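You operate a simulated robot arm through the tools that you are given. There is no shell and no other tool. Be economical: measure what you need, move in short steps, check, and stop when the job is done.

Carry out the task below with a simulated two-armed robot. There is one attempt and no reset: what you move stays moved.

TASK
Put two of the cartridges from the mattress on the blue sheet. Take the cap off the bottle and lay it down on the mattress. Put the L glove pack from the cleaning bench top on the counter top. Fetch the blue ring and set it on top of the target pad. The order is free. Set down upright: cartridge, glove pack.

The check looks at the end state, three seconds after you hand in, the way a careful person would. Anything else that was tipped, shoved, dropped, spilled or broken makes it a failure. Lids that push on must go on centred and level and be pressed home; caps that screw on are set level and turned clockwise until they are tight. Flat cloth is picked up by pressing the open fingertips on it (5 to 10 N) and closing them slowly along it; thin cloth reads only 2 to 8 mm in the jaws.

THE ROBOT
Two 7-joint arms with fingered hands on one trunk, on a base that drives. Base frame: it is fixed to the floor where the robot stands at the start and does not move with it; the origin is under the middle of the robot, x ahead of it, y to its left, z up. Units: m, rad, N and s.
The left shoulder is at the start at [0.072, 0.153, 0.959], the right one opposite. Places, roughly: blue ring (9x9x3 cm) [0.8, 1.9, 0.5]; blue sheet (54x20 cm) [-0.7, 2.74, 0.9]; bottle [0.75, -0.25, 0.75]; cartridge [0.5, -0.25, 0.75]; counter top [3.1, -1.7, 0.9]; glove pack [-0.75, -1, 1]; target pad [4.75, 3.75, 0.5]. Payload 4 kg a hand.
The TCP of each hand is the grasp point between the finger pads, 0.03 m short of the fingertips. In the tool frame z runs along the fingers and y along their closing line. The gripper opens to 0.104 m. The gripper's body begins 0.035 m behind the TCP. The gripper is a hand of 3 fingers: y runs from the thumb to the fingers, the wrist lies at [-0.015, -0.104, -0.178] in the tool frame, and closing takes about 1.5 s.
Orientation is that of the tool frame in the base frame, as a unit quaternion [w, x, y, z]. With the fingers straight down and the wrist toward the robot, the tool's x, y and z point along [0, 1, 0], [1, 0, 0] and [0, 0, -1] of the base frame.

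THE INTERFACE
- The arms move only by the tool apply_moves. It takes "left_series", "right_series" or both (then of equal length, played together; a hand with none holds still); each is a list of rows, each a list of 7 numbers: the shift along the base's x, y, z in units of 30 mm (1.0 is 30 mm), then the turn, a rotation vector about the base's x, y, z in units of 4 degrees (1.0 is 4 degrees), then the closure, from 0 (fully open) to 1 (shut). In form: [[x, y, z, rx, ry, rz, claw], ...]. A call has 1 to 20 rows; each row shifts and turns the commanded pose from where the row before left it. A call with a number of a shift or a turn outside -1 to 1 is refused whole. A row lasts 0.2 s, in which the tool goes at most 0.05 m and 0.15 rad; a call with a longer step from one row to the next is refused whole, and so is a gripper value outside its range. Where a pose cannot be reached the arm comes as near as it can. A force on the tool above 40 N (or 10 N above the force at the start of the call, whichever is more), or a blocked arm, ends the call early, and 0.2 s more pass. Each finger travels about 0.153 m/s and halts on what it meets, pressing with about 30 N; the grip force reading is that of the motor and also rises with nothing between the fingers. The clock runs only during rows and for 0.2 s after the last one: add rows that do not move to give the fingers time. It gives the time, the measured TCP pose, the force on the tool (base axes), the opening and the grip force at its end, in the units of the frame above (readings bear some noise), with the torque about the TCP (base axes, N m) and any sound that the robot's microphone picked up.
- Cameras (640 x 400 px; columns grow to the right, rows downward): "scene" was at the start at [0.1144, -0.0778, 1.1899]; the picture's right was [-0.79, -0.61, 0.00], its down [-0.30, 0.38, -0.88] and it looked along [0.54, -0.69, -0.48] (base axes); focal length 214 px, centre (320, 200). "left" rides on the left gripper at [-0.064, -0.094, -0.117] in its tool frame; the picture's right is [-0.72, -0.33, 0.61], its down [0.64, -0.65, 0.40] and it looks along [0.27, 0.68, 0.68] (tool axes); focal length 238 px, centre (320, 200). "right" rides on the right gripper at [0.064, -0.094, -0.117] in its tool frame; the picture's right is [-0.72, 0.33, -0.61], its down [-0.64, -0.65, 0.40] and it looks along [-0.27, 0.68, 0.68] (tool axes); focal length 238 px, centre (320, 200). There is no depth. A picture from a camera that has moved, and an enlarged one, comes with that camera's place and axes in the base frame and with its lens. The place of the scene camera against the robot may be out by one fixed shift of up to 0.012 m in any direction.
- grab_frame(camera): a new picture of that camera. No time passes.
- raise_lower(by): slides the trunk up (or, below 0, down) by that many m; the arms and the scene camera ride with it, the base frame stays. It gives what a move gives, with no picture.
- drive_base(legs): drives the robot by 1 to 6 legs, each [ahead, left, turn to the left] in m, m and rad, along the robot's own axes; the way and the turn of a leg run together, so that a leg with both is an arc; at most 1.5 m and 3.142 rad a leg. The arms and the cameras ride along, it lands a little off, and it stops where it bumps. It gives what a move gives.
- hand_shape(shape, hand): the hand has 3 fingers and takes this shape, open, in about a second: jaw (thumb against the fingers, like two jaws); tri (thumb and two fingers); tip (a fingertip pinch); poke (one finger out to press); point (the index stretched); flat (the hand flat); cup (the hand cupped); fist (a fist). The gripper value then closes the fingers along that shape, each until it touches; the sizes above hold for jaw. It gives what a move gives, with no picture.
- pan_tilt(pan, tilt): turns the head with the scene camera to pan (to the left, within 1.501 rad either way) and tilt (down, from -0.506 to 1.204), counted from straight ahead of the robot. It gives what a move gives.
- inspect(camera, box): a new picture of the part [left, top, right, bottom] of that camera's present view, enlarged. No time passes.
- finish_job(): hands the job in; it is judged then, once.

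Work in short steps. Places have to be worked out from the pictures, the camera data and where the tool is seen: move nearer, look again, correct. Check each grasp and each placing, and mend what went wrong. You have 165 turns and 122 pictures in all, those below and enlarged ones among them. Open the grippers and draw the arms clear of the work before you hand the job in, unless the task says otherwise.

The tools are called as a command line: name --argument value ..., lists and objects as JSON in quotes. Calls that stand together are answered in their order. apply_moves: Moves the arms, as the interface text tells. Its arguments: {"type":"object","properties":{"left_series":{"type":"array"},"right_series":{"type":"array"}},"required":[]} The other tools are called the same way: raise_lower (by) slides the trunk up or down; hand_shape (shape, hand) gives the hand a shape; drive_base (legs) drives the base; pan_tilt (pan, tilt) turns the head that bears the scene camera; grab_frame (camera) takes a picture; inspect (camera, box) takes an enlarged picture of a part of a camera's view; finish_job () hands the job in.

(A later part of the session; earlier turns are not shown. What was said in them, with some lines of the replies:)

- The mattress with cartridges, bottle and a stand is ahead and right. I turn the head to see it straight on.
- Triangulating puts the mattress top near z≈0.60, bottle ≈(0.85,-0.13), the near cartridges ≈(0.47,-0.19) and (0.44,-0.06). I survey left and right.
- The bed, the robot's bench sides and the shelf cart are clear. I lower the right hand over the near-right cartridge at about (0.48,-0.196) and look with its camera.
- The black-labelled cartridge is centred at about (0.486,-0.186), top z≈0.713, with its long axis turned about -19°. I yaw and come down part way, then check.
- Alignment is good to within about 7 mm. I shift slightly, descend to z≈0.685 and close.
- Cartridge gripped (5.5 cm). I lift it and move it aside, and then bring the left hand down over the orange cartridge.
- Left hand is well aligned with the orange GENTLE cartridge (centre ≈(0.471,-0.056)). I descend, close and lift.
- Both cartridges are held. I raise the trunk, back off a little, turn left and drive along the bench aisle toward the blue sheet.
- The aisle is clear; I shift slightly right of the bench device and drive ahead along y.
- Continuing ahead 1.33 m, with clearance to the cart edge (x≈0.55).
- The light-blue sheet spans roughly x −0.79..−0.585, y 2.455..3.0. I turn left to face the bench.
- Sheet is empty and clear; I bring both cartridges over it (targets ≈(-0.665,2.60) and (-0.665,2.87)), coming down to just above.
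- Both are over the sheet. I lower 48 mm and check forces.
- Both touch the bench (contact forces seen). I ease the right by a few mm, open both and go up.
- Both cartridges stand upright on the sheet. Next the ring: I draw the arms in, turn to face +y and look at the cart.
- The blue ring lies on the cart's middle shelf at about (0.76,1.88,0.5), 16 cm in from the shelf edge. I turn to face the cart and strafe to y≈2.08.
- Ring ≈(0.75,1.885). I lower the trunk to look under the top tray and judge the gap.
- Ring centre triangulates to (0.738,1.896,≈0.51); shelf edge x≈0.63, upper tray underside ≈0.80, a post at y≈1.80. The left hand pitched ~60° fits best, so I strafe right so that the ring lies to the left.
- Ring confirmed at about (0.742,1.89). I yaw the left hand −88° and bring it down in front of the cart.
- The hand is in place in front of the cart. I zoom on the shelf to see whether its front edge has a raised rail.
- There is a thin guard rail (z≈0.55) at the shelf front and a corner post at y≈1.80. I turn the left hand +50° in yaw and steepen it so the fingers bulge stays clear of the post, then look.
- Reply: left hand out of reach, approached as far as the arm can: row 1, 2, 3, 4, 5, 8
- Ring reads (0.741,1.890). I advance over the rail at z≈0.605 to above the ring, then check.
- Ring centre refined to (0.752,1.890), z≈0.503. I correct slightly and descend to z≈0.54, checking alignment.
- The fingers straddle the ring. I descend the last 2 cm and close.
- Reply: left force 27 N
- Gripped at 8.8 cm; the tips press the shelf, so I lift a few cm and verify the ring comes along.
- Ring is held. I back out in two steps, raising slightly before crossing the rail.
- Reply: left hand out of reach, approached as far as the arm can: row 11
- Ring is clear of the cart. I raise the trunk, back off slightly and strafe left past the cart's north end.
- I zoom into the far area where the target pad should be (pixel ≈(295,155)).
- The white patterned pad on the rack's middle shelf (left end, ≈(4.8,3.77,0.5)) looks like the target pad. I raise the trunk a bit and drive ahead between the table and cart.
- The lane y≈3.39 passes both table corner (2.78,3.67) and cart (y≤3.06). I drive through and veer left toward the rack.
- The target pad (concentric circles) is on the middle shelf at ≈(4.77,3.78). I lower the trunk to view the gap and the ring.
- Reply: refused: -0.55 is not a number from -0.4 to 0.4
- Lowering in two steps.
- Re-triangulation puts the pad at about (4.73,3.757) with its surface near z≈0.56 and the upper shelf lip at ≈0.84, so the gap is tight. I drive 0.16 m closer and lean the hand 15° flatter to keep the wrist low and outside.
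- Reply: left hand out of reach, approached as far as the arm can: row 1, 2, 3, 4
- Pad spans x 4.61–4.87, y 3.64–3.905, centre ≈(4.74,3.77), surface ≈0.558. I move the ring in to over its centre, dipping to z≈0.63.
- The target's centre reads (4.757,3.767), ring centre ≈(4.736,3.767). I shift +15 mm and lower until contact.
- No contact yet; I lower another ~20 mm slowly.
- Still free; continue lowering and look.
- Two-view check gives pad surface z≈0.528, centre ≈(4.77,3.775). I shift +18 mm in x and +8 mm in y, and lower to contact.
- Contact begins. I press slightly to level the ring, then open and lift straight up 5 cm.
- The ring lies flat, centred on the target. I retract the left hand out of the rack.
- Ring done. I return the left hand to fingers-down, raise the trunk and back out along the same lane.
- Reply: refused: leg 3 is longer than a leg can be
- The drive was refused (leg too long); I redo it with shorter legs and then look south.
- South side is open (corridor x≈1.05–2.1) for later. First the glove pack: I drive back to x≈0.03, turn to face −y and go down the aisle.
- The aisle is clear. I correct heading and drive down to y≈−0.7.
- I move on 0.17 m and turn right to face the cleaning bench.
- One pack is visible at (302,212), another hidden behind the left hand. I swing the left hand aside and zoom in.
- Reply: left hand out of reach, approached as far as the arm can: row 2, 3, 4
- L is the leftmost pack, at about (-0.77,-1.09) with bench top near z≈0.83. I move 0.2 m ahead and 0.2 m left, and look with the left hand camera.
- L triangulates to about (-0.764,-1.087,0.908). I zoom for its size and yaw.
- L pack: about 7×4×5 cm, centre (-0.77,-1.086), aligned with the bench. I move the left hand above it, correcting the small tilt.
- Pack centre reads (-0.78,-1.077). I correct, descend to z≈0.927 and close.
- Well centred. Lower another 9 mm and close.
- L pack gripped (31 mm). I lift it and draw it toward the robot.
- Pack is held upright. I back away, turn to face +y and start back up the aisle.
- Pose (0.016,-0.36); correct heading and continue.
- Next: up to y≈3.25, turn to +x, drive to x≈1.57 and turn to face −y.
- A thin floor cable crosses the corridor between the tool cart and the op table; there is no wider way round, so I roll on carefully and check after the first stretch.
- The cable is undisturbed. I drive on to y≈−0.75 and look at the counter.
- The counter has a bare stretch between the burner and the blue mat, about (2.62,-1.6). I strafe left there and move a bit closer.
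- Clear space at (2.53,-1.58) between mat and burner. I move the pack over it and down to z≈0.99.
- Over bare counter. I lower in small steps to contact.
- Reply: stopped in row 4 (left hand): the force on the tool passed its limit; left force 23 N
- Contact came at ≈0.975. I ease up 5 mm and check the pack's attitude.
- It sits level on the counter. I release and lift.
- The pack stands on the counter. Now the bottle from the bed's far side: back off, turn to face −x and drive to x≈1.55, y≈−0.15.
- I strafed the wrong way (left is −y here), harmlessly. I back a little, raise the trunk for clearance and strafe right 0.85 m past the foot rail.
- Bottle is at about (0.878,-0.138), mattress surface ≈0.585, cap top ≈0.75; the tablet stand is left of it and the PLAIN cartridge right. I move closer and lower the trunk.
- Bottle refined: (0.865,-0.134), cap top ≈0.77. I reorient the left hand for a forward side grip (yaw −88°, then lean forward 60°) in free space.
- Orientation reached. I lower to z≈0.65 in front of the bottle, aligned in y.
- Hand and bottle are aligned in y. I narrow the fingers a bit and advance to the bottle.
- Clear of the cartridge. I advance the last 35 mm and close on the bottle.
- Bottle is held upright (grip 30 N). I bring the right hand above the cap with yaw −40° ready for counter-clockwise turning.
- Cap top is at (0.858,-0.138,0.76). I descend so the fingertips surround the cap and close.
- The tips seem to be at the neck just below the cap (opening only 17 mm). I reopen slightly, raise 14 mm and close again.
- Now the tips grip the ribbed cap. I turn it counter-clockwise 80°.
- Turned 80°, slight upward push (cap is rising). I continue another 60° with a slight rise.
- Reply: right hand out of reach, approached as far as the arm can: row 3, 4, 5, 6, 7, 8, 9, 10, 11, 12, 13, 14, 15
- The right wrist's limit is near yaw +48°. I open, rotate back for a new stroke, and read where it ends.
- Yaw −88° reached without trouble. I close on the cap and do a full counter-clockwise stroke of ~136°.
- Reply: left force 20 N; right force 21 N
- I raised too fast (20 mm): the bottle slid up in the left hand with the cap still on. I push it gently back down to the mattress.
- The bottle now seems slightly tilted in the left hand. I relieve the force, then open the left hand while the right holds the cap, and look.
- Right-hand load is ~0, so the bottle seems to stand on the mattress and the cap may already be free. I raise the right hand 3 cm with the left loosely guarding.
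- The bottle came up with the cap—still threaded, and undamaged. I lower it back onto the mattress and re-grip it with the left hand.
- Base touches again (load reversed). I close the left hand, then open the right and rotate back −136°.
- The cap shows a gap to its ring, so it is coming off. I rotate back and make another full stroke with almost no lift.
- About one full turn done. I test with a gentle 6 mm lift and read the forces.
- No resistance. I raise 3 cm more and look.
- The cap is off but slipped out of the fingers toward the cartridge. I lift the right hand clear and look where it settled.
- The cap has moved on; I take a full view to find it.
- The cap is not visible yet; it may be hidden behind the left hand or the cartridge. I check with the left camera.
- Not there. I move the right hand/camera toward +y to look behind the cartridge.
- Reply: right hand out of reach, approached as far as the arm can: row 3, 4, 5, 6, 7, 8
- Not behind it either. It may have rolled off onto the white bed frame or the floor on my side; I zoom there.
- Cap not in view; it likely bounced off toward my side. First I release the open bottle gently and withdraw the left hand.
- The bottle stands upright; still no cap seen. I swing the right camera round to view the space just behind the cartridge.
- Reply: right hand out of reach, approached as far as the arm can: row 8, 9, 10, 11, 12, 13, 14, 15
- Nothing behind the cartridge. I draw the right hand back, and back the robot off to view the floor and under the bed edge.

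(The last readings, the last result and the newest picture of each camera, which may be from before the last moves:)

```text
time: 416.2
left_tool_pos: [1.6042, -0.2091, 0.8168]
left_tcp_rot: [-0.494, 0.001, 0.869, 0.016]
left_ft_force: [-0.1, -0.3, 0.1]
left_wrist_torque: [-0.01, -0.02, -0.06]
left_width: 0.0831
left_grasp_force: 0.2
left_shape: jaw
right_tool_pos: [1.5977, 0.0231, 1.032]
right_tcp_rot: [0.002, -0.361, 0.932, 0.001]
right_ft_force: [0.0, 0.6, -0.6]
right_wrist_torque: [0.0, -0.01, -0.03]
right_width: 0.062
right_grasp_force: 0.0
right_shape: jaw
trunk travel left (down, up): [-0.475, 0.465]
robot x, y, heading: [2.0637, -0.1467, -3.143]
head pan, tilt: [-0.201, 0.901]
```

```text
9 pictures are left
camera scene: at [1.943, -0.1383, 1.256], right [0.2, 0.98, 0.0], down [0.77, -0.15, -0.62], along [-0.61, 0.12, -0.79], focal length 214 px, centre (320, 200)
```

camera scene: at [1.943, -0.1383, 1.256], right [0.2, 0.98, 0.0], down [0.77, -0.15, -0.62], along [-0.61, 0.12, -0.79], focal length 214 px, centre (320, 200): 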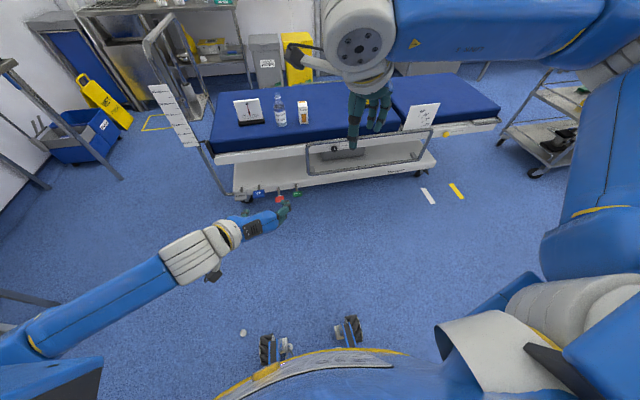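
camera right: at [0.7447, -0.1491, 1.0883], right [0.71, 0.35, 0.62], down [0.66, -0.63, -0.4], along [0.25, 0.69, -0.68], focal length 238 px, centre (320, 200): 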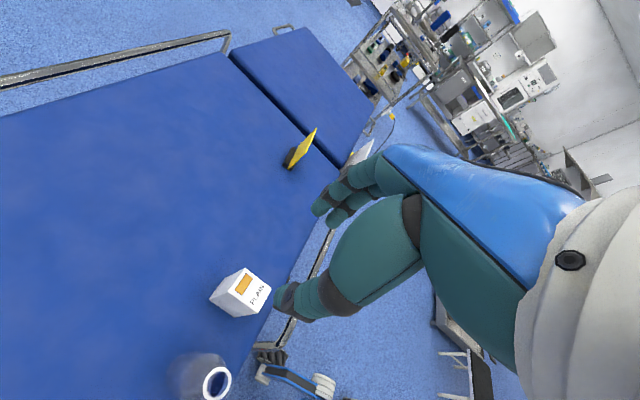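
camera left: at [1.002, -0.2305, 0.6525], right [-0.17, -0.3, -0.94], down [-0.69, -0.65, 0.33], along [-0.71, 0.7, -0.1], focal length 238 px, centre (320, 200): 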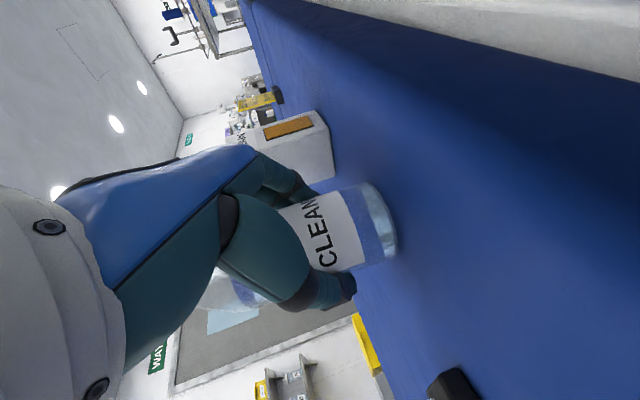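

Found it: the cap lies on the floor at about (1.72,-0.48) by my left front wheel. I back off a bit more and put the left hand back to fingers-down above it.

drive_base --legs '[[-0.12, 0, 0]]'

apply_moves --left_series '[[0, -0.5, 0, 0, -1, 0, 0], [0, -0.5, 0, 0, -1, 0, 0], [0, -0.5, 0, 0, -1, 0, 0], [0, -0.5, 0, 0, -1, 0, 0], [0, -0.5, 0, 0, -1, 0, 0], [0, -0.5, 0, 0, -1, 0, 0], [0, -0.5, 0, 0, -1, 0, 0], [0, -0.5, 0, 0, -1, 0, 0], [0, -0.5, 0, 0, -1, 0, 0], [0, -0.5, 0, 0, -1, 0, 0], [0, -0.5, 0, 0, -1, 0, 0], [0, -0.5, 0, 0, -1, 0, 0], [0, -0.5, 0, 0, -1, 0, 0], [0, -0.5, 0, 0, -1, 0, 0], [0, -0.5, 0, 0, -1, 0, 0], [0, -0.5, 0, 0, 0, 1, 0], [0, -0.5, 0, 0, 0, 1, 0], [0, -0.5, 0, 0, 0, 1, 0]]'

apply_moves --left_series '[[0, 0, 0, 0, 0, 1, 0], [0, 0, 0, 0, 0, 1, 0], [0, 0, 0, 0, 0, 1, 0], [0, 0, 0, 0, 0, 1, 0], [0, 0, 0, 0, 0, 1, 0], [0, 0, 0, 0, 0, 1, 0], [0, 0, 0, 0, 0, 1, 0], [0, 0, 0, 0, 0, 1, 0], [0, 0, 0, 0, 0, 1, 0], [0, 0, 0, 0, 0, 1, 0], [0, 0, 0, 0, 0, 1, 0], [0, 0, 0, 0, 0, 1, 0], [0, 0, 0, 0, 0, 1, 0], [0, 0, 0, 0, 0, 1, 0], [0, 0, 0, 0, 0, 1, 0], [0, 0, 0, 0, 0, 1, 0], [0, 0, 0, 0, 0, 1, 0], [0, 0, 0, 0, 0, 1, 0], [0, 0, 0, 0, 0, 1, 0]]'

raise_lower --by -0.4

grab_frame --camera "left"

```text
time: 417.4
left_tool_pos: [1.7222, -0.2095, 0.8165]
left_tcp_rot: [-0.494, 0.001, 0.869, 0.015]
left_ft_force: [0.7, 0.4, -0.9]
left_wrist_torque: [0.01, -0.01, -0.03]
left_width: 0.0831
left_grasp_force: 0.1
left_shape: jaw
right_tool_pos: [1.7149, 0.0232, 1.032]
right_tcp_rot: [0.003, -0.361, 0.933, 0.001]
right_ft_force: [-0.5, 0.4, -0.6]
right_wrist_torque: [-0.02, 0.01, 0.02]
right_width: 0.0626
right_grasp_force: 0.1
right_shape: jaw
trunk travel left (down, up): [-0.475, 0.465]
robot x, y, heading: [2.1844, -0.1484, -3.137]
head pan, tilt: [-0.201, 0.901]
```

```text
time: 421.2
left_tool_pos: [1.7241, -0.4813, 0.8185]
left_tcp_rot: [0.005, -0.11, 0.994, 0.015]
left_ft_force: [-0.1, -0.7, -0.2]
left_wrist_torque: [0.01, -0.01, -0.01]
left_width: 0.1038
left_grasp_force: 0.0
left_shape: jaw
right_tool_pos: [1.7158, 0.022, 1.0322]
right_tcp_rot: [0.001, -0.361, 0.933, 0.002]
right_ft_force: [-0.3, -1.2, 0.1]
right_wrist_torque: [-0.01, -0.03, -0.01]
right_width: 0.0623
right_grasp_force: 0.0
right_shape: jaw
trunk travel left (down, up): [-0.475, 0.465]
robot x, y, heading: [2.1797, -0.1475, -3.131]
head pan, tilt: [-0.201, 0.901]
```

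```text
time: 425.2
left_tool_pos: [1.7228, -0.4791, 0.8165]
left_tcp_rot: [-0.005, -0.699, 0.715, 0.014]
left_ft_force: [0.7, 0.5, 0.6]
left_wrist_torque: [0.02, 0.01, -0.01]
left_width: 0.1037
left_grasp_force: 0.1
left_shape: jaw
right_tool_pos: [1.7166, 0.0228, 1.0328]
right_tcp_rot: [0.002, -0.361, 0.933, 0.002]
right_ft_force: [0.7, 0.7, 0.6]
right_wrist_torque: [0.01, 0.0, -0.01]
right_width: 0.0621
right_grasp_force: 0.1
right_shape: jaw
trunk travel left (down, up): [-0.475, 0.465]
robot x, y, heading: [2.1877, -0.1509, -3.135]
head pan, tilt: [-0.201, 0.901]
```

```text
time: 429.0
left_tool_pos: [1.724, -0.4784, 0.4174]
left_tcp_rot: [-0.005, -0.698, 0.716, 0.014]
left_ft_force: [0.3, -0.3, 0.2]
left_wrist_torque: [-0.01, 0.0, 0.02]
left_width: 0.1036
left_grasp_force: 0.1
left_shape: jaw
right_tool_pos: [1.7154, 0.0232, 0.6311]
right_tcp_rot: [0.001, -0.36, 0.933, 0.001]
right_ft_force: [1.2, 0.2, -0.9]
right_wrist_torque: [0.0, 0.02, 0.02]
right_width: 0.0623
right_grasp_force: 0.1
right_shape: jaw
trunk travel left (down, up): [-0.075, 0.865]
robot x, y, heading: [2.1859, -0.1489, -3.132]
head pan, tilt: [-0.201, 0.901]
```

```text
8 pictures are left
camera left: at [1.823, -0.419, 0.5314], right [0.33, 0.72, -0.61], down [0.63, -0.65, -0.43], along [-0.71, -0.24, -0.66], focal length 238 px, centre (320, 200)
```

left: 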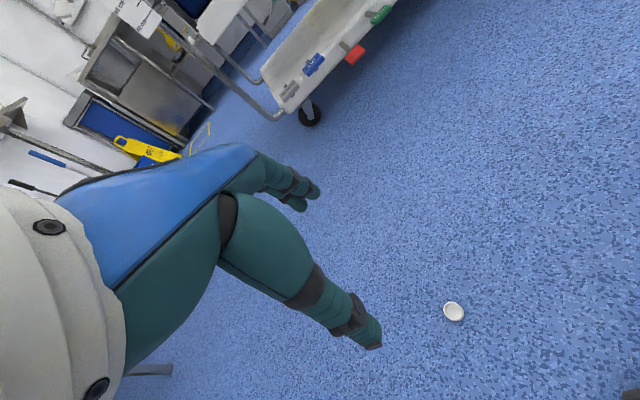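

The cap is right below at (1.724,-0.481). I descend to z≈0.14 and check.

apply_moves --left_series '[[0, -0.08, -1, -0.19, -0.39, 0, 0.2], [0, 0, -1, 0, 0, 0, 0.2], [0, 0, -1, 0, 0, 0, 0.2], [0, 0, -1, 0, 0, 0, 0.2], [0, 0, -1, 0, 0, 0, 0.2], [0, 0, -1, 0, 0, 0, 0.2], [0, 0, -1, 0, 0, 0, 0.2], [0, 0, -1, 0, 0, 0, 0.2], [0, 0, -1, 0, 0, 0, 0.2]]'

grab_frame --camera "left"

```text
time: 431.0
left_tool_pos: [1.7239, -0.4809, 0.1463]
left_tcp_rot: [0.001, -0.698, 0.716, -0.001]
left_ft_force: [0.2, -1.1, -0.5]
left_wrist_torque: [0.04, -0.02, 0.02]
left_width: 0.0835
left_grasp_force: 0.0
left_shape: jaw
right_tool_pos: [1.7163, 0.022, 0.6332]
right_tcp_rot: [0.001, -0.361, 0.933, 0.001]
right_ft_force: [0.5, 0.4, 0.3]
right_wrist_torque: [-0.01, -0.01, -0.02]
right_width: 0.0624
right_grasp_force: 0.0
right_shape: jaw
trunk travel left (down, up): [-0.075, 0.865]
robot x, y, heading: [2.1835, -0.1485, -3.139]
head pan, tilt: [-0.201, 0.901]
```

```text
7 pictures are left
camera left: at [1.819, -0.4203, 0.2626], right [0.34, 0.71, -0.61], down [0.64, -0.66, -0.4], along [-0.69, -0.25, -0.68], focal length 238 px, centre (320, 200)
```

left: 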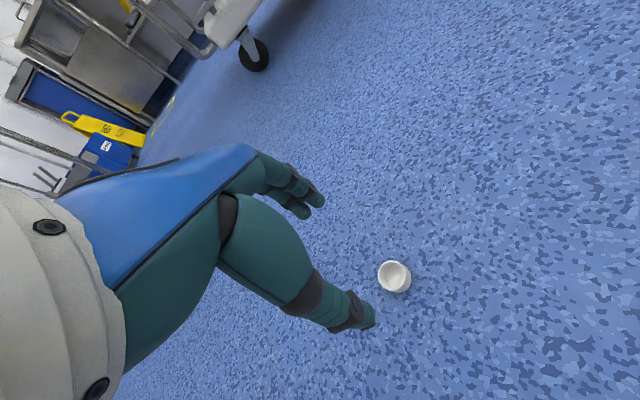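

Aligned within a millimetre (the cap lies open side up). I descend to the floor level and close slowly.

apply_moves --left_series '[[0, 0, -0.9, 0, 0, 0, 0.2], [0, 0, -0.9, 0, 0, 0, 0.2], [0, 0, -0.7, 0, 0, 0, 0.2], [0, 0, -0.5, 0, 0, 0, 0.2], [0, 0, -0.3, 0, 0, 0, 0.2], [0, 0, -0.2, 0, 0, 0, 0.2], [0, 0, 0, 0, 0, 0, 0.2]]'

```text
time: 432.6
left_tool_pos: [1.7231, -0.4804, 0.0425]
left_tcp_rot: [0.0, -0.699, 0.715, -0.001]
left_ft_force: [0.0, -0.7, -0.3]
left_wrist_torque: [-0.02, 0.01, 0.0]
left_width: 0.0834
left_grasp_force: 0.1
left_shape: jaw
right_tool_pos: [1.7166, 0.0229, 0.6319]
right_tcp_rot: [0.001, -0.361, 0.933, 0.002]
right_ft_force: [0.2, -0.6, -0.2]
right_wrist_torque: [0.0, -0.02, -0.01]
right_width: 0.0627
right_grasp_force: 0.1
right_shape: jaw
trunk travel left (down, up): [-0.075, 0.865]
robot x, y, heading: [2.1823, -0.1498, -3.136]
head pan, tilt: [-0.201, 0.901]
```

Free of contact at z=0.0425. I go 4 mm lower and close.

apply_moves --left_series '[[0, 0, -0.13, 0, 0, 0, 0.2], [0, 0, 0, 0, 0, 0, 0.4], [0, 0, 0, 0, 0, 0, 0.55], [0, 0, 0, 0, 0, 0, 0.7], [0, 0, 0, 0, 0, 0, 0.85], [0, 0, 0, 0, 0, 0, 1], [0, 0, 0, 0, 0, 0, 1], [0, 0, 0, 0, 0, 0, 1]]'

apply_moves --left_series '[[0, 0, 0.3, 0, 0, 0, 1], [0, 0, 0.7, 0, 0, 0, 1], [0, 0, 1, 0, 0, 0, 1], [0, 0, 1, 0, 0, 0, 1]]'

inspect --camera "left" --box '[220, 130, 460, 330]'

```text
time: 434.4
left_tool_pos: [1.7235, -0.4819, 0.0381]
left_tcp_rot: [0.0, -0.699, 0.715, 0.0]
left_ft_force: [1.0, 0.1, 0.0]
left_wrist_torque: [0.0, 0.0, 0.01]
left_width: 0.0204
left_grasp_force: 30.1
left_shape: jaw
right_tool_pos: [1.7166, 0.0218, 0.6314]
right_tcp_rot: [0.001, -0.36, 0.933, 0.002]
right_ft_force: [0.1, 0.4, -0.1]
right_wrist_torque: [0.0, 0.0, 0.03]
right_width: 0.0624
right_grasp_force: 0.1
right_shape: jaw
trunk travel left (down, up): [-0.075, 0.865]
robot x, y, heading: [2.1843, -0.1496, -3.135]
head pan, tilt: [-0.201, 0.901]
```

```text
time: 435.4
left_tool_pos: [1.7226, -0.4812, 0.1278]
left_tcp_rot: [0.001, -0.699, 0.715, 0.0]
left_ft_force: [1.3, 0.9, -0.2]
left_wrist_torque: [-0.02, -0.03, 0.0]
left_width: 0.0203
left_grasp_force: 30.1
left_shape: jaw
right_tool_pos: [1.7175, 0.0228, 0.6327]
right_tcp_rot: [0.001, -0.36, 0.933, 0.002]
right_ft_force: [0.4, 0.5, 0.0]
right_wrist_torque: [0.02, 0.0, 0.0]
right_width: 0.0622
right_grasp_force: 0.0
right_shape: jaw
trunk travel left (down, up): [-0.075, 0.865]
robot x, y, heading: [2.1862, -0.1486, -3.135]
head pan, tilt: [-0.201, 0.901]
```

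```text
2.00 times, centred on (340, 230) of left
camera zoom: at [1.8191, -0.4199, 0.2451], right [0.34, 0.71, -0.61], down [0.64, -0.66, -0.4], along [-0.69, -0.25, -0.68], focal length 477 px, centre (280, 140)
```

zoom: 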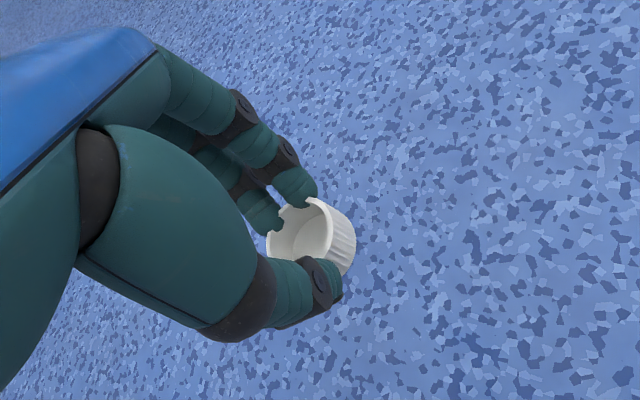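

Cap held securely. I lift the arm and trunk, drive forward and strafe right to a clear mattress spot near y≈0.12.

apply_moves --left_series '[[0, 0, 1, 0, 0, 0, 1], [0, 0, 1, 0, 0, 0, 1], [0, 0, 1, 0, 0, 0, 1], [0, 0, 1, 0, 0, 0, 1], [0, 0.5, 1, 0, 0, 0, 1], [0, 1, 1, 0, 0, 0, 1], [0, 1, 1, 0, 0, 0, 1], [0, 1, 1, 0, 0, 0, 1], [0, 1, 1, 0, 0, 0, 1], [0, 1, 1, 0, 0, 0, 1], [0, 1, 0, 0, 0, 0, 1]]'

raise_lower --by 0.4

drive_base --legs '[[0.55, 0, 0], [0, -0.42, 0]]'

pan_tilt --pan 0.1 --tilt 0.8

grab_frame --camera "scene"

```text
time: 437.8
left_tool_pos: [1.7246, -0.2855, 0.4285]
left_tcp_rot: [0.002, -0.7, 0.715, 0.0]
left_ft_force: [-0.7, -0.8, 0.2]
left_wrist_torque: [0.03, 0.02, -0.02]
left_width: 0.0199
left_grasp_force: 30.2
left_shape: jaw
right_tool_pos: [1.7155, 0.0227, 0.6311]
right_tcp_rot: [0.002, -0.36, 0.933, -0.001]
right_ft_force: [0.3, 0.1, -0.3]
right_wrist_torque: [0.05, -0.01, -0.04]
right_width: 0.0623
right_grasp_force: 0.0
right_shape: jaw
trunk travel left (down, up): [-0.075, 0.865]
robot x, y, heading: [2.1809, -0.1475, -3.138]
head pan, tilt: [-0.201, 0.901]
```

```text
time: 441.7
left_tool_pos: [1.7247, -0.2852, 0.8267]
left_tcp_rot: [0.001, -0.699, 0.715, -0.001]
left_ft_force: [-0.6, 0.1, -0.4]
left_wrist_torque: [0.0, 0.0, -0.01]
left_width: 0.0203
left_grasp_force: 30.5
left_shape: jaw
right_tool_pos: [1.7153, 0.0216, 1.0318]
right_tcp_rot: [0.001, -0.36, 0.933, 0.001]
right_ft_force: [-0.4, -0.1, -0.4]
right_wrist_torque: [0.02, 0.03, -0.02]
right_width: 0.0623
right_grasp_force: 0.0
right_shape: jaw
trunk travel left (down, up): [-0.475, 0.465]
robot x, y, heading: [2.183, -0.1466, -3.137]
head pan, tilt: [-0.201, 0.901]
```

```text
time: 447.0
left_tool_pos: [1.1658, 0.1201, 0.8277]
left_tcp_rot: [0.001, -0.702, 0.712, 0.001]
left_ft_force: [0.8, 0.6, -0.7]
left_wrist_torque: [0.02, -0.01, -0.04]
left_width: 0.0202
left_grasp_force: 29.9
left_shape: jaw
right_tool_pos: [1.154, 0.4277, 1.0318]
right_tcp_rot: [0.002, -0.366, 0.931, 0.003]
right_ft_force: [0.2, 0.4, 0.9]
right_wrist_torque: [0.05, -0.02, 0.02]
right_width: 0.0623
right_grasp_force: 0.0
right_shape: jaw
trunk travel left (down, up): [-0.475, 0.465]
robot x, y, heading: [1.6234, 0.2667, -3.128]
head pan, tilt: [-0.201, 0.901]
```

```text
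time: 447.8
left_tool_pos: [1.1658, 0.1248, 0.8266]
left_tcp_rot: [0.0, -0.702, 0.712, 0.0]
left_ft_force: [0.3, 0.4, -0.8]
left_wrist_torque: [-0.01, -0.01, -0.01]
left_width: 0.0202
left_grasp_force: 30.2
left_shape: jaw
right_tool_pos: [1.1546, 0.4307, 1.0315]
right_tcp_rot: [0.002, -0.366, 0.931, 0.002]
right_ft_force: [-0.2, 0.7, -0.4]
right_wrist_torque: [0.03, 0.01, 0.02]
right_width: 0.0622
right_grasp_force: 0.1
right_shape: jaw
trunk travel left (down, up): [-0.475, 0.465]
robot x, y, heading: [1.6221, 0.2666, -3.126]
head pan, tilt: [0.099, 0.799]
```

```text
5 pictures are left
camera scene: at [1.4952, 0.2508, 1.2638], right [-0.11, 0.99, 0.0], down [0.71, 0.08, -0.7], along [-0.69, -0.08, -0.72], focal length 214 px, centre (320, 200)
```

scene: 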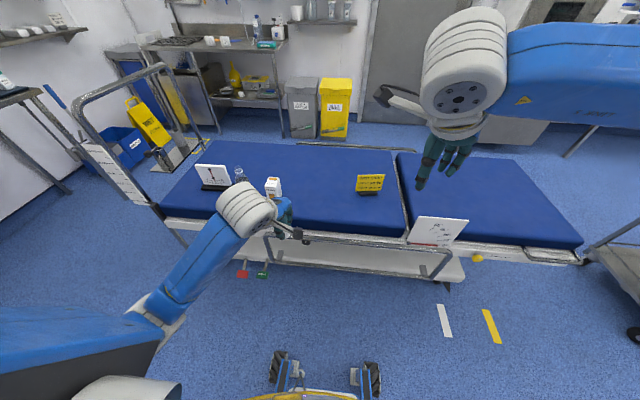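

I move 0.1 m forward, then bring the cap over the clear spot (≈0.86,0.13) and down to z≈0.66.

drive_base --legs '[[0.1, 0, 0]]'

apply_moves --left_series '[[-0.9, 0, -0.4, 0, 0, 0, 1], [-0.9, 0, -0.4, 0, 0, 0, 1], [-0.9, 0, -0.5, 0, 0, 0, 1], [-0.9, 0, -0.6, 0, 0, 0, 1], [-0.9, 0, -0.7, 0, 0, 0, 1], [-0.9, 0, -0.8, 0, 0, 0, 1], [-0.9, 0, -0.8, 0, 0, 0, 1], [-0.5, 0, -0.7, 0, 0, 0, 1], [0, 0, -0.6, 0, 0, 0, 1]]'

apply_moves --left_series '[[0, 0, -0.2, 0, 0, 0, 1], [0, 0, -0.2, 0, 0, 0, 1], [0, 0, -0.2, 0, 0, 0, 1], [0, 0, -0.1, 0, 0, 0, 1], [0, 0, 0, 0, 0, 0, 1]]'

```text
time: 449.0
left_tool_pos: [1.0666, 0.1237, 0.828]
left_tcp_rot: [-0.001, -0.702, 0.712, 0.0]
left_ft_force: [-0.3, -0.2, 0.6]
left_wrist_torque: [0.0, -0.04, 0.01]
left_width: 0.0204
left_grasp_force: 30.1
left_shape: jaw
right_tool_pos: [1.0557, 0.4326, 1.0313]
right_tcp_rot: [0.0, -0.364, 0.931, 0.0]
right_ft_force: [0.1, -0.2, -0.9]
right_wrist_torque: [0.02, 0.03, -0.02]
right_width: 0.0623
right_grasp_force: 0.1
right_shape: jaw
trunk travel left (down, up): [-0.475, 0.465]
robot x, y, heading: [1.5217, 0.2657, -3.129]
head pan, tilt: [0.099, 0.799]
```

```text
time: 451.0
left_tool_pos: [0.8643, 0.1252, 0.6626]
left_tcp_rot: [-0.001, -0.702, 0.713, -0.001]
left_ft_force: [-0.5, 0.1, 0.3]
left_wrist_torque: [-0.01, -0.01, -0.01]
left_width: 0.0203
left_grasp_force: 29.6
left_shape: jaw
right_tool_pos: [1.0568, 0.4325, 1.0323]
right_tcp_rot: [0.001, -0.365, 0.931, 0.001]
right_ft_force: [-0.1, -0.3, 0.0]
right_wrist_torque: [-0.01, 0.03, 0.0]
right_width: 0.0623
right_grasp_force: 0.1
right_shape: jaw
trunk travel left (down, up): [-0.475, 0.465]
robot x, y, heading: [1.5228, 0.2593, -3.13]
head pan, tilt: [0.099, 0.799]
```

```text
time: 452.2
left_tool_pos: [0.8644, 0.1252, 0.6417]
left_tcp_rot: [0.0, -0.702, 0.712, -0.001]
left_ft_force: [-0.5, 0.8, 0.1]
left_wrist_torque: [0.0, -0.03, 0.0]
left_width: 0.0202
left_grasp_force: 30.1
left_shape: jaw
right_tool_pos: [1.057, 0.4318, 1.0318]
right_tcp_rot: [0.001, -0.366, 0.931, 0.001]
right_ft_force: [0.1, 1.1, -0.8]
right_wrist_torque: [-0.01, 0.0, 0.02]
right_width: 0.0622
right_grasp_force: 0.0
right_shape: jaw
trunk travel left (down, up): [-0.475, 0.465]
robot x, y, heading: [1.5206, 0.2669, -3.131]
head pan, tilt: [0.099, 0.799]
```

No contact yet; I lower slowly further.

apply_moves --left_series '[[0, 0, -0.15, 0, 0, 0, 1], [0, 0, -0.15, 0, 0, 0, 1], [0, 0, -0.1, 0, 0, 0, 1], [0, 0, 0, 0, 0, 0, 1]]'

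```text
time: 453.2
left_tool_pos: [0.8634, 0.1255, 0.6342]
left_tcp_rot: [-0.005, -0.702, 0.712, 0.004]
left_ft_force: [-3.3, -3.4, 29.4]
left_wrist_torque: [-0.08, 0.21, 0.08]
left_width: 0.0219
left_grasp_force: 30.3
left_shape: jaw
right_tool_pos: [1.059, 0.4335, 1.0338]
right_tcp_rot: [-0.002, -0.365, 0.931, 0.001]
right_ft_force: [0.4, -0.3, 0.2]
right_wrist_torque: [0.01, 0.01, 0.03]
right_width: 0.0622
right_grasp_force: 0.1
right_shape: jaw
trunk travel left (down, up): [-0.475, 0.465]
robot x, y, heading: [1.522, 0.2656, -3.125]
head pan, tilt: [0.099, 0.799]
```

Firm contact. I ease up 5 mm, open slowly and lift straight up.

apply_moves --left_series '[[0, 0, 0.17, 0, 0, 0, 1], [0, 0, 0.03, 0, 0, 0, 0.95], [0, 0, 0, 0, 0, 0, 0.88], [0, 0, 0, 0, 0, 0, 0.8], [0, 0, 0, 0, 0, 0, 0.7], [0, 0, 0, 0, 0, 0, 0.55], [0, 0, 0, 0, 0, 0, 0.4], [0, 0, 0, 0, 0, 0, 0.3], [0, 0, 0, 0, 0, 0, 0.3], [0, 0, 0.5, 0, 0, 0, 0.3], [0, 0, 1, 0, 0, 0, 0.3], [0, 0, 1, 0, 0, 0, 0.3], [0, 0, 1, 0, 0, 0, 0.3], [0, 0, 1, 0, 0, 0, 0.3], [1, 0, 1, 0, 0, 0, 0], [1, 0, 0.5, 0, 0, 0, 0], [1, 0, 0, 0, 0, 0, 0], [1, 0, 0, 0, 0, 0, 0], [1, 0, 0, 0, 0, 0, 0], [1, 0, 0, 0, 0, 0, 0]]'

drive_base --legs '[[-0.2, 0, 0]]'

inspect --camera "scene" --box '[160, 100, 420, 270]'

```text
time: 457.4
left_tool_pos: [1.0447, 0.125, 0.816]
left_tcp_rot: [-0.001, -0.702, 0.712, 0.0]
left_ft_force: [-0.4, -0.4, -0.4]
left_wrist_torque: [0.03, 0.0, 0.01]
left_width: 0.1038
left_grasp_force: 0.0
left_shape: jaw
right_tool_pos: [1.0576, 0.4324, 1.0328]
right_tcp_rot: [-0.001, -0.365, 0.931, 0.0]
right_ft_force: [1.3, -1.0, 0.9]
right_wrist_torque: [-0.01, 0.04, 0.0]
right_width: 0.0622
right_grasp_force: 0.0
right_shape: jaw
trunk travel left (down, up): [-0.475, 0.465]
robot x, y, heading: [1.5223, 0.2663, -3.127]
head pan, tilt: [0.099, 0.799]
```

```text
time: 459.0
left_tool_pos: [1.244, 0.13, 0.8177]
left_tcp_rot: [-0.002, -0.7, 0.714, -0.001]
left_ft_force: [0.2, 0.7, 0.9]
left_wrist_torque: [-0.02, -0.01, 0.03]
left_width: 0.1041
left_grasp_force: 0.2
left_shape: jaw
right_tool_pos: [1.2584, 0.4386, 1.0338]
right_tcp_rot: [0.001, -0.363, 0.932, -0.001]
right_ft_force: [-0.2, 0.5, -0.1]
right_wrist_torque: [0.01, 0.02, -0.01]
right_width: 0.0624
right_grasp_force: 0.0
right_shape: jaw
trunk travel left (down, up): [-0.475, 0.465]
robot x, y, heading: [1.7217, 0.2646, -3.133]
head pan, tilt: [0.099, 0.799]
```

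```text
2.35 times, centred on (290, 185) of scene
camera zoom: at [1.5956, 0.2586, 1.2639], right [-0.11, 0.99, 0.0], down [0.72, 0.08, -0.69], along [-0.69, -0.08, -0.72], focal length 505 px, centre (391, 235)
```

zoom: 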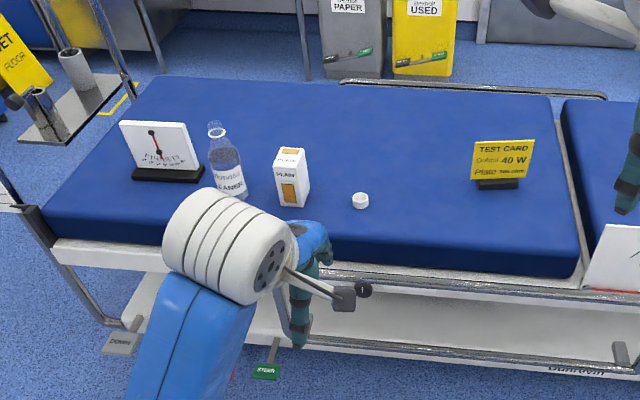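

The cap rests on the mattress and everything there stands. I open the right hand and verify the glove pack on the counter from afar.

apply_moves --right_series '[[0.5, 0, 0, 0, 0, 0, 0], [0.5, 0, 0, 0, 0, 0, 0], [0, 0, 0, 0, 0, 0, 0]]' --left_series '[[0.5, 0, 0, 0, 0, 0, 0], [0.5, 0, 0, 0, 0, 0, 0], [0, 0, 0, 0, 0, 0, 0]]'

pan_tilt --pan 1.5 --tilt 0.3

grab_frame --camera "scene"

```text
time: 459.8
left_tool_pos: [1.2783, 0.128, 0.8182]
left_tcp_rot: [-0.002, -0.701, 0.713, 0.001]
left_ft_force: [-0.6, 0.2, -0.4]
left_wrist_torque: [-0.03, 0.02, -0.01]
left_width: 0.104
left_grasp_force: 0.1
left_shape: jaw
right_tool_pos: [1.2908, 0.4368, 1.0339]
right_tcp_rot: [-0.001, -0.363, 0.932, 0.002]
right_ft_force: [-0.1, 0.5, 0.2]
right_wrist_torque: [0.01, -0.02, 0.02]
right_width: 0.1041
right_grasp_force: 0.1
right_shape: jaw
trunk travel left (down, up): [-0.475, 0.465]
robot x, y, heading: [1.7231, 0.2697, -3.13]
head pan, tilt: [0.099, 0.799]
```

```text
time: 461.3
left_tool_pos: [1.2768, 0.1272, 0.8188]
left_tcp_rot: [-0.002, -0.701, 0.713, 0.0]
left_ft_force: [1.0, -1.1, -0.3]
left_wrist_torque: [0.0, 0.03, 0.0]
left_width: 0.1039
left_grasp_force: 0.1
left_shape: jaw
right_tool_pos: [1.2915, 0.4372, 1.0332]
right_tcp_rot: [0.0, -0.363, 0.932, 0.001]
right_ft_force: [0.0, 0.2, 0.1]
right_wrist_torque: [-0.01, 0.02, 0.0]
right_width: 0.1038
right_grasp_force: 0.0
right_shape: jaw
trunk travel left (down, up): [-0.475, 0.465]
robot x, y, heading: [1.7291, 0.2671, -3.131]
head pan, tilt: [1.499, 0.3]
```

```text
3 pictures are left
camera scene: at [1.6703, 0.1735, 1.3088], right [-1.0, 0.06, 0.0], down [0.02, 0.29, -0.96], along [-0.06, -0.95, -0.29], focal length 214 px, centre (320, 200)
```

scene: 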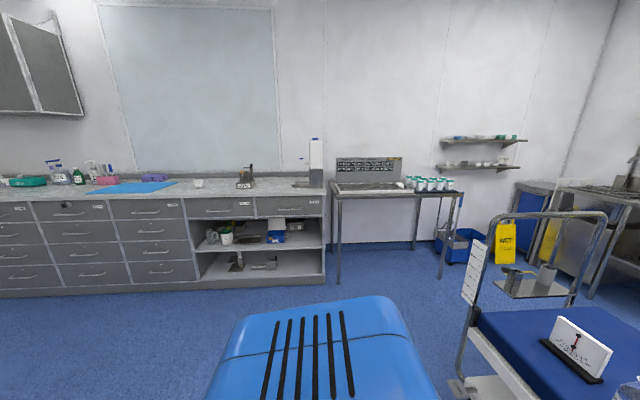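

inspect --camera "scene" --box '[160, 160, 260, 220]'

```text
6.40 times, centred on (210, 190) of scene
camera zoom: at [1.6703, 0.1735, 1.3088], right [-1.0, 0.06, 0.0], down [0.02, 0.29, -0.96], along [-0.06, -0.95, -0.29], focal length 1373 px, centre (1024, 264)
```

zoom: 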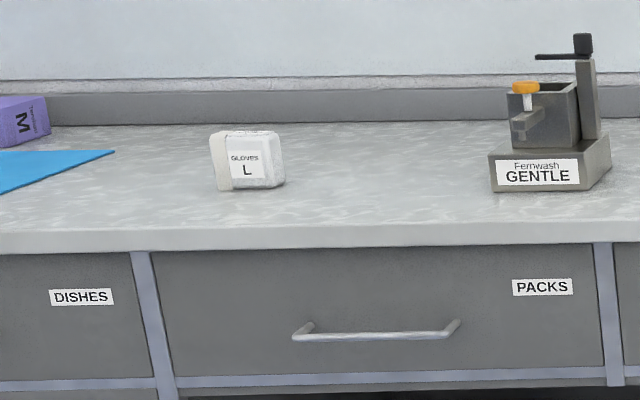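

The L pack stands upright on the counter, the hands are open and clear. I hand in.

finish_job

```text
The job is handed in.
```

I handed the job in with all four tasks in place, but the bottle cap fell on the floor on the way.

- **Cartridges:** the black GENTLE and orange GENTLE cartridges stand upright on the blue sheet.
- **Bottle cap:** it is off and lying on the mattress. It slipped out of the fingers as it came free and landed on the floor, so I picked it up and set it down on a clear spot. The bottle was briefly lifted by its cap during the unscrewing, but it now stands upright in its place.
- **Glove pack:** the L pack stands upright on the counter top.
- **Blue ring:** it lies flat, centred on the target pad.

The base also rolled over a thin cable on the floor between the tool cart and the operating table, and the cable did not look disturbed afterwards. I saw nothing else tipped or displaced.
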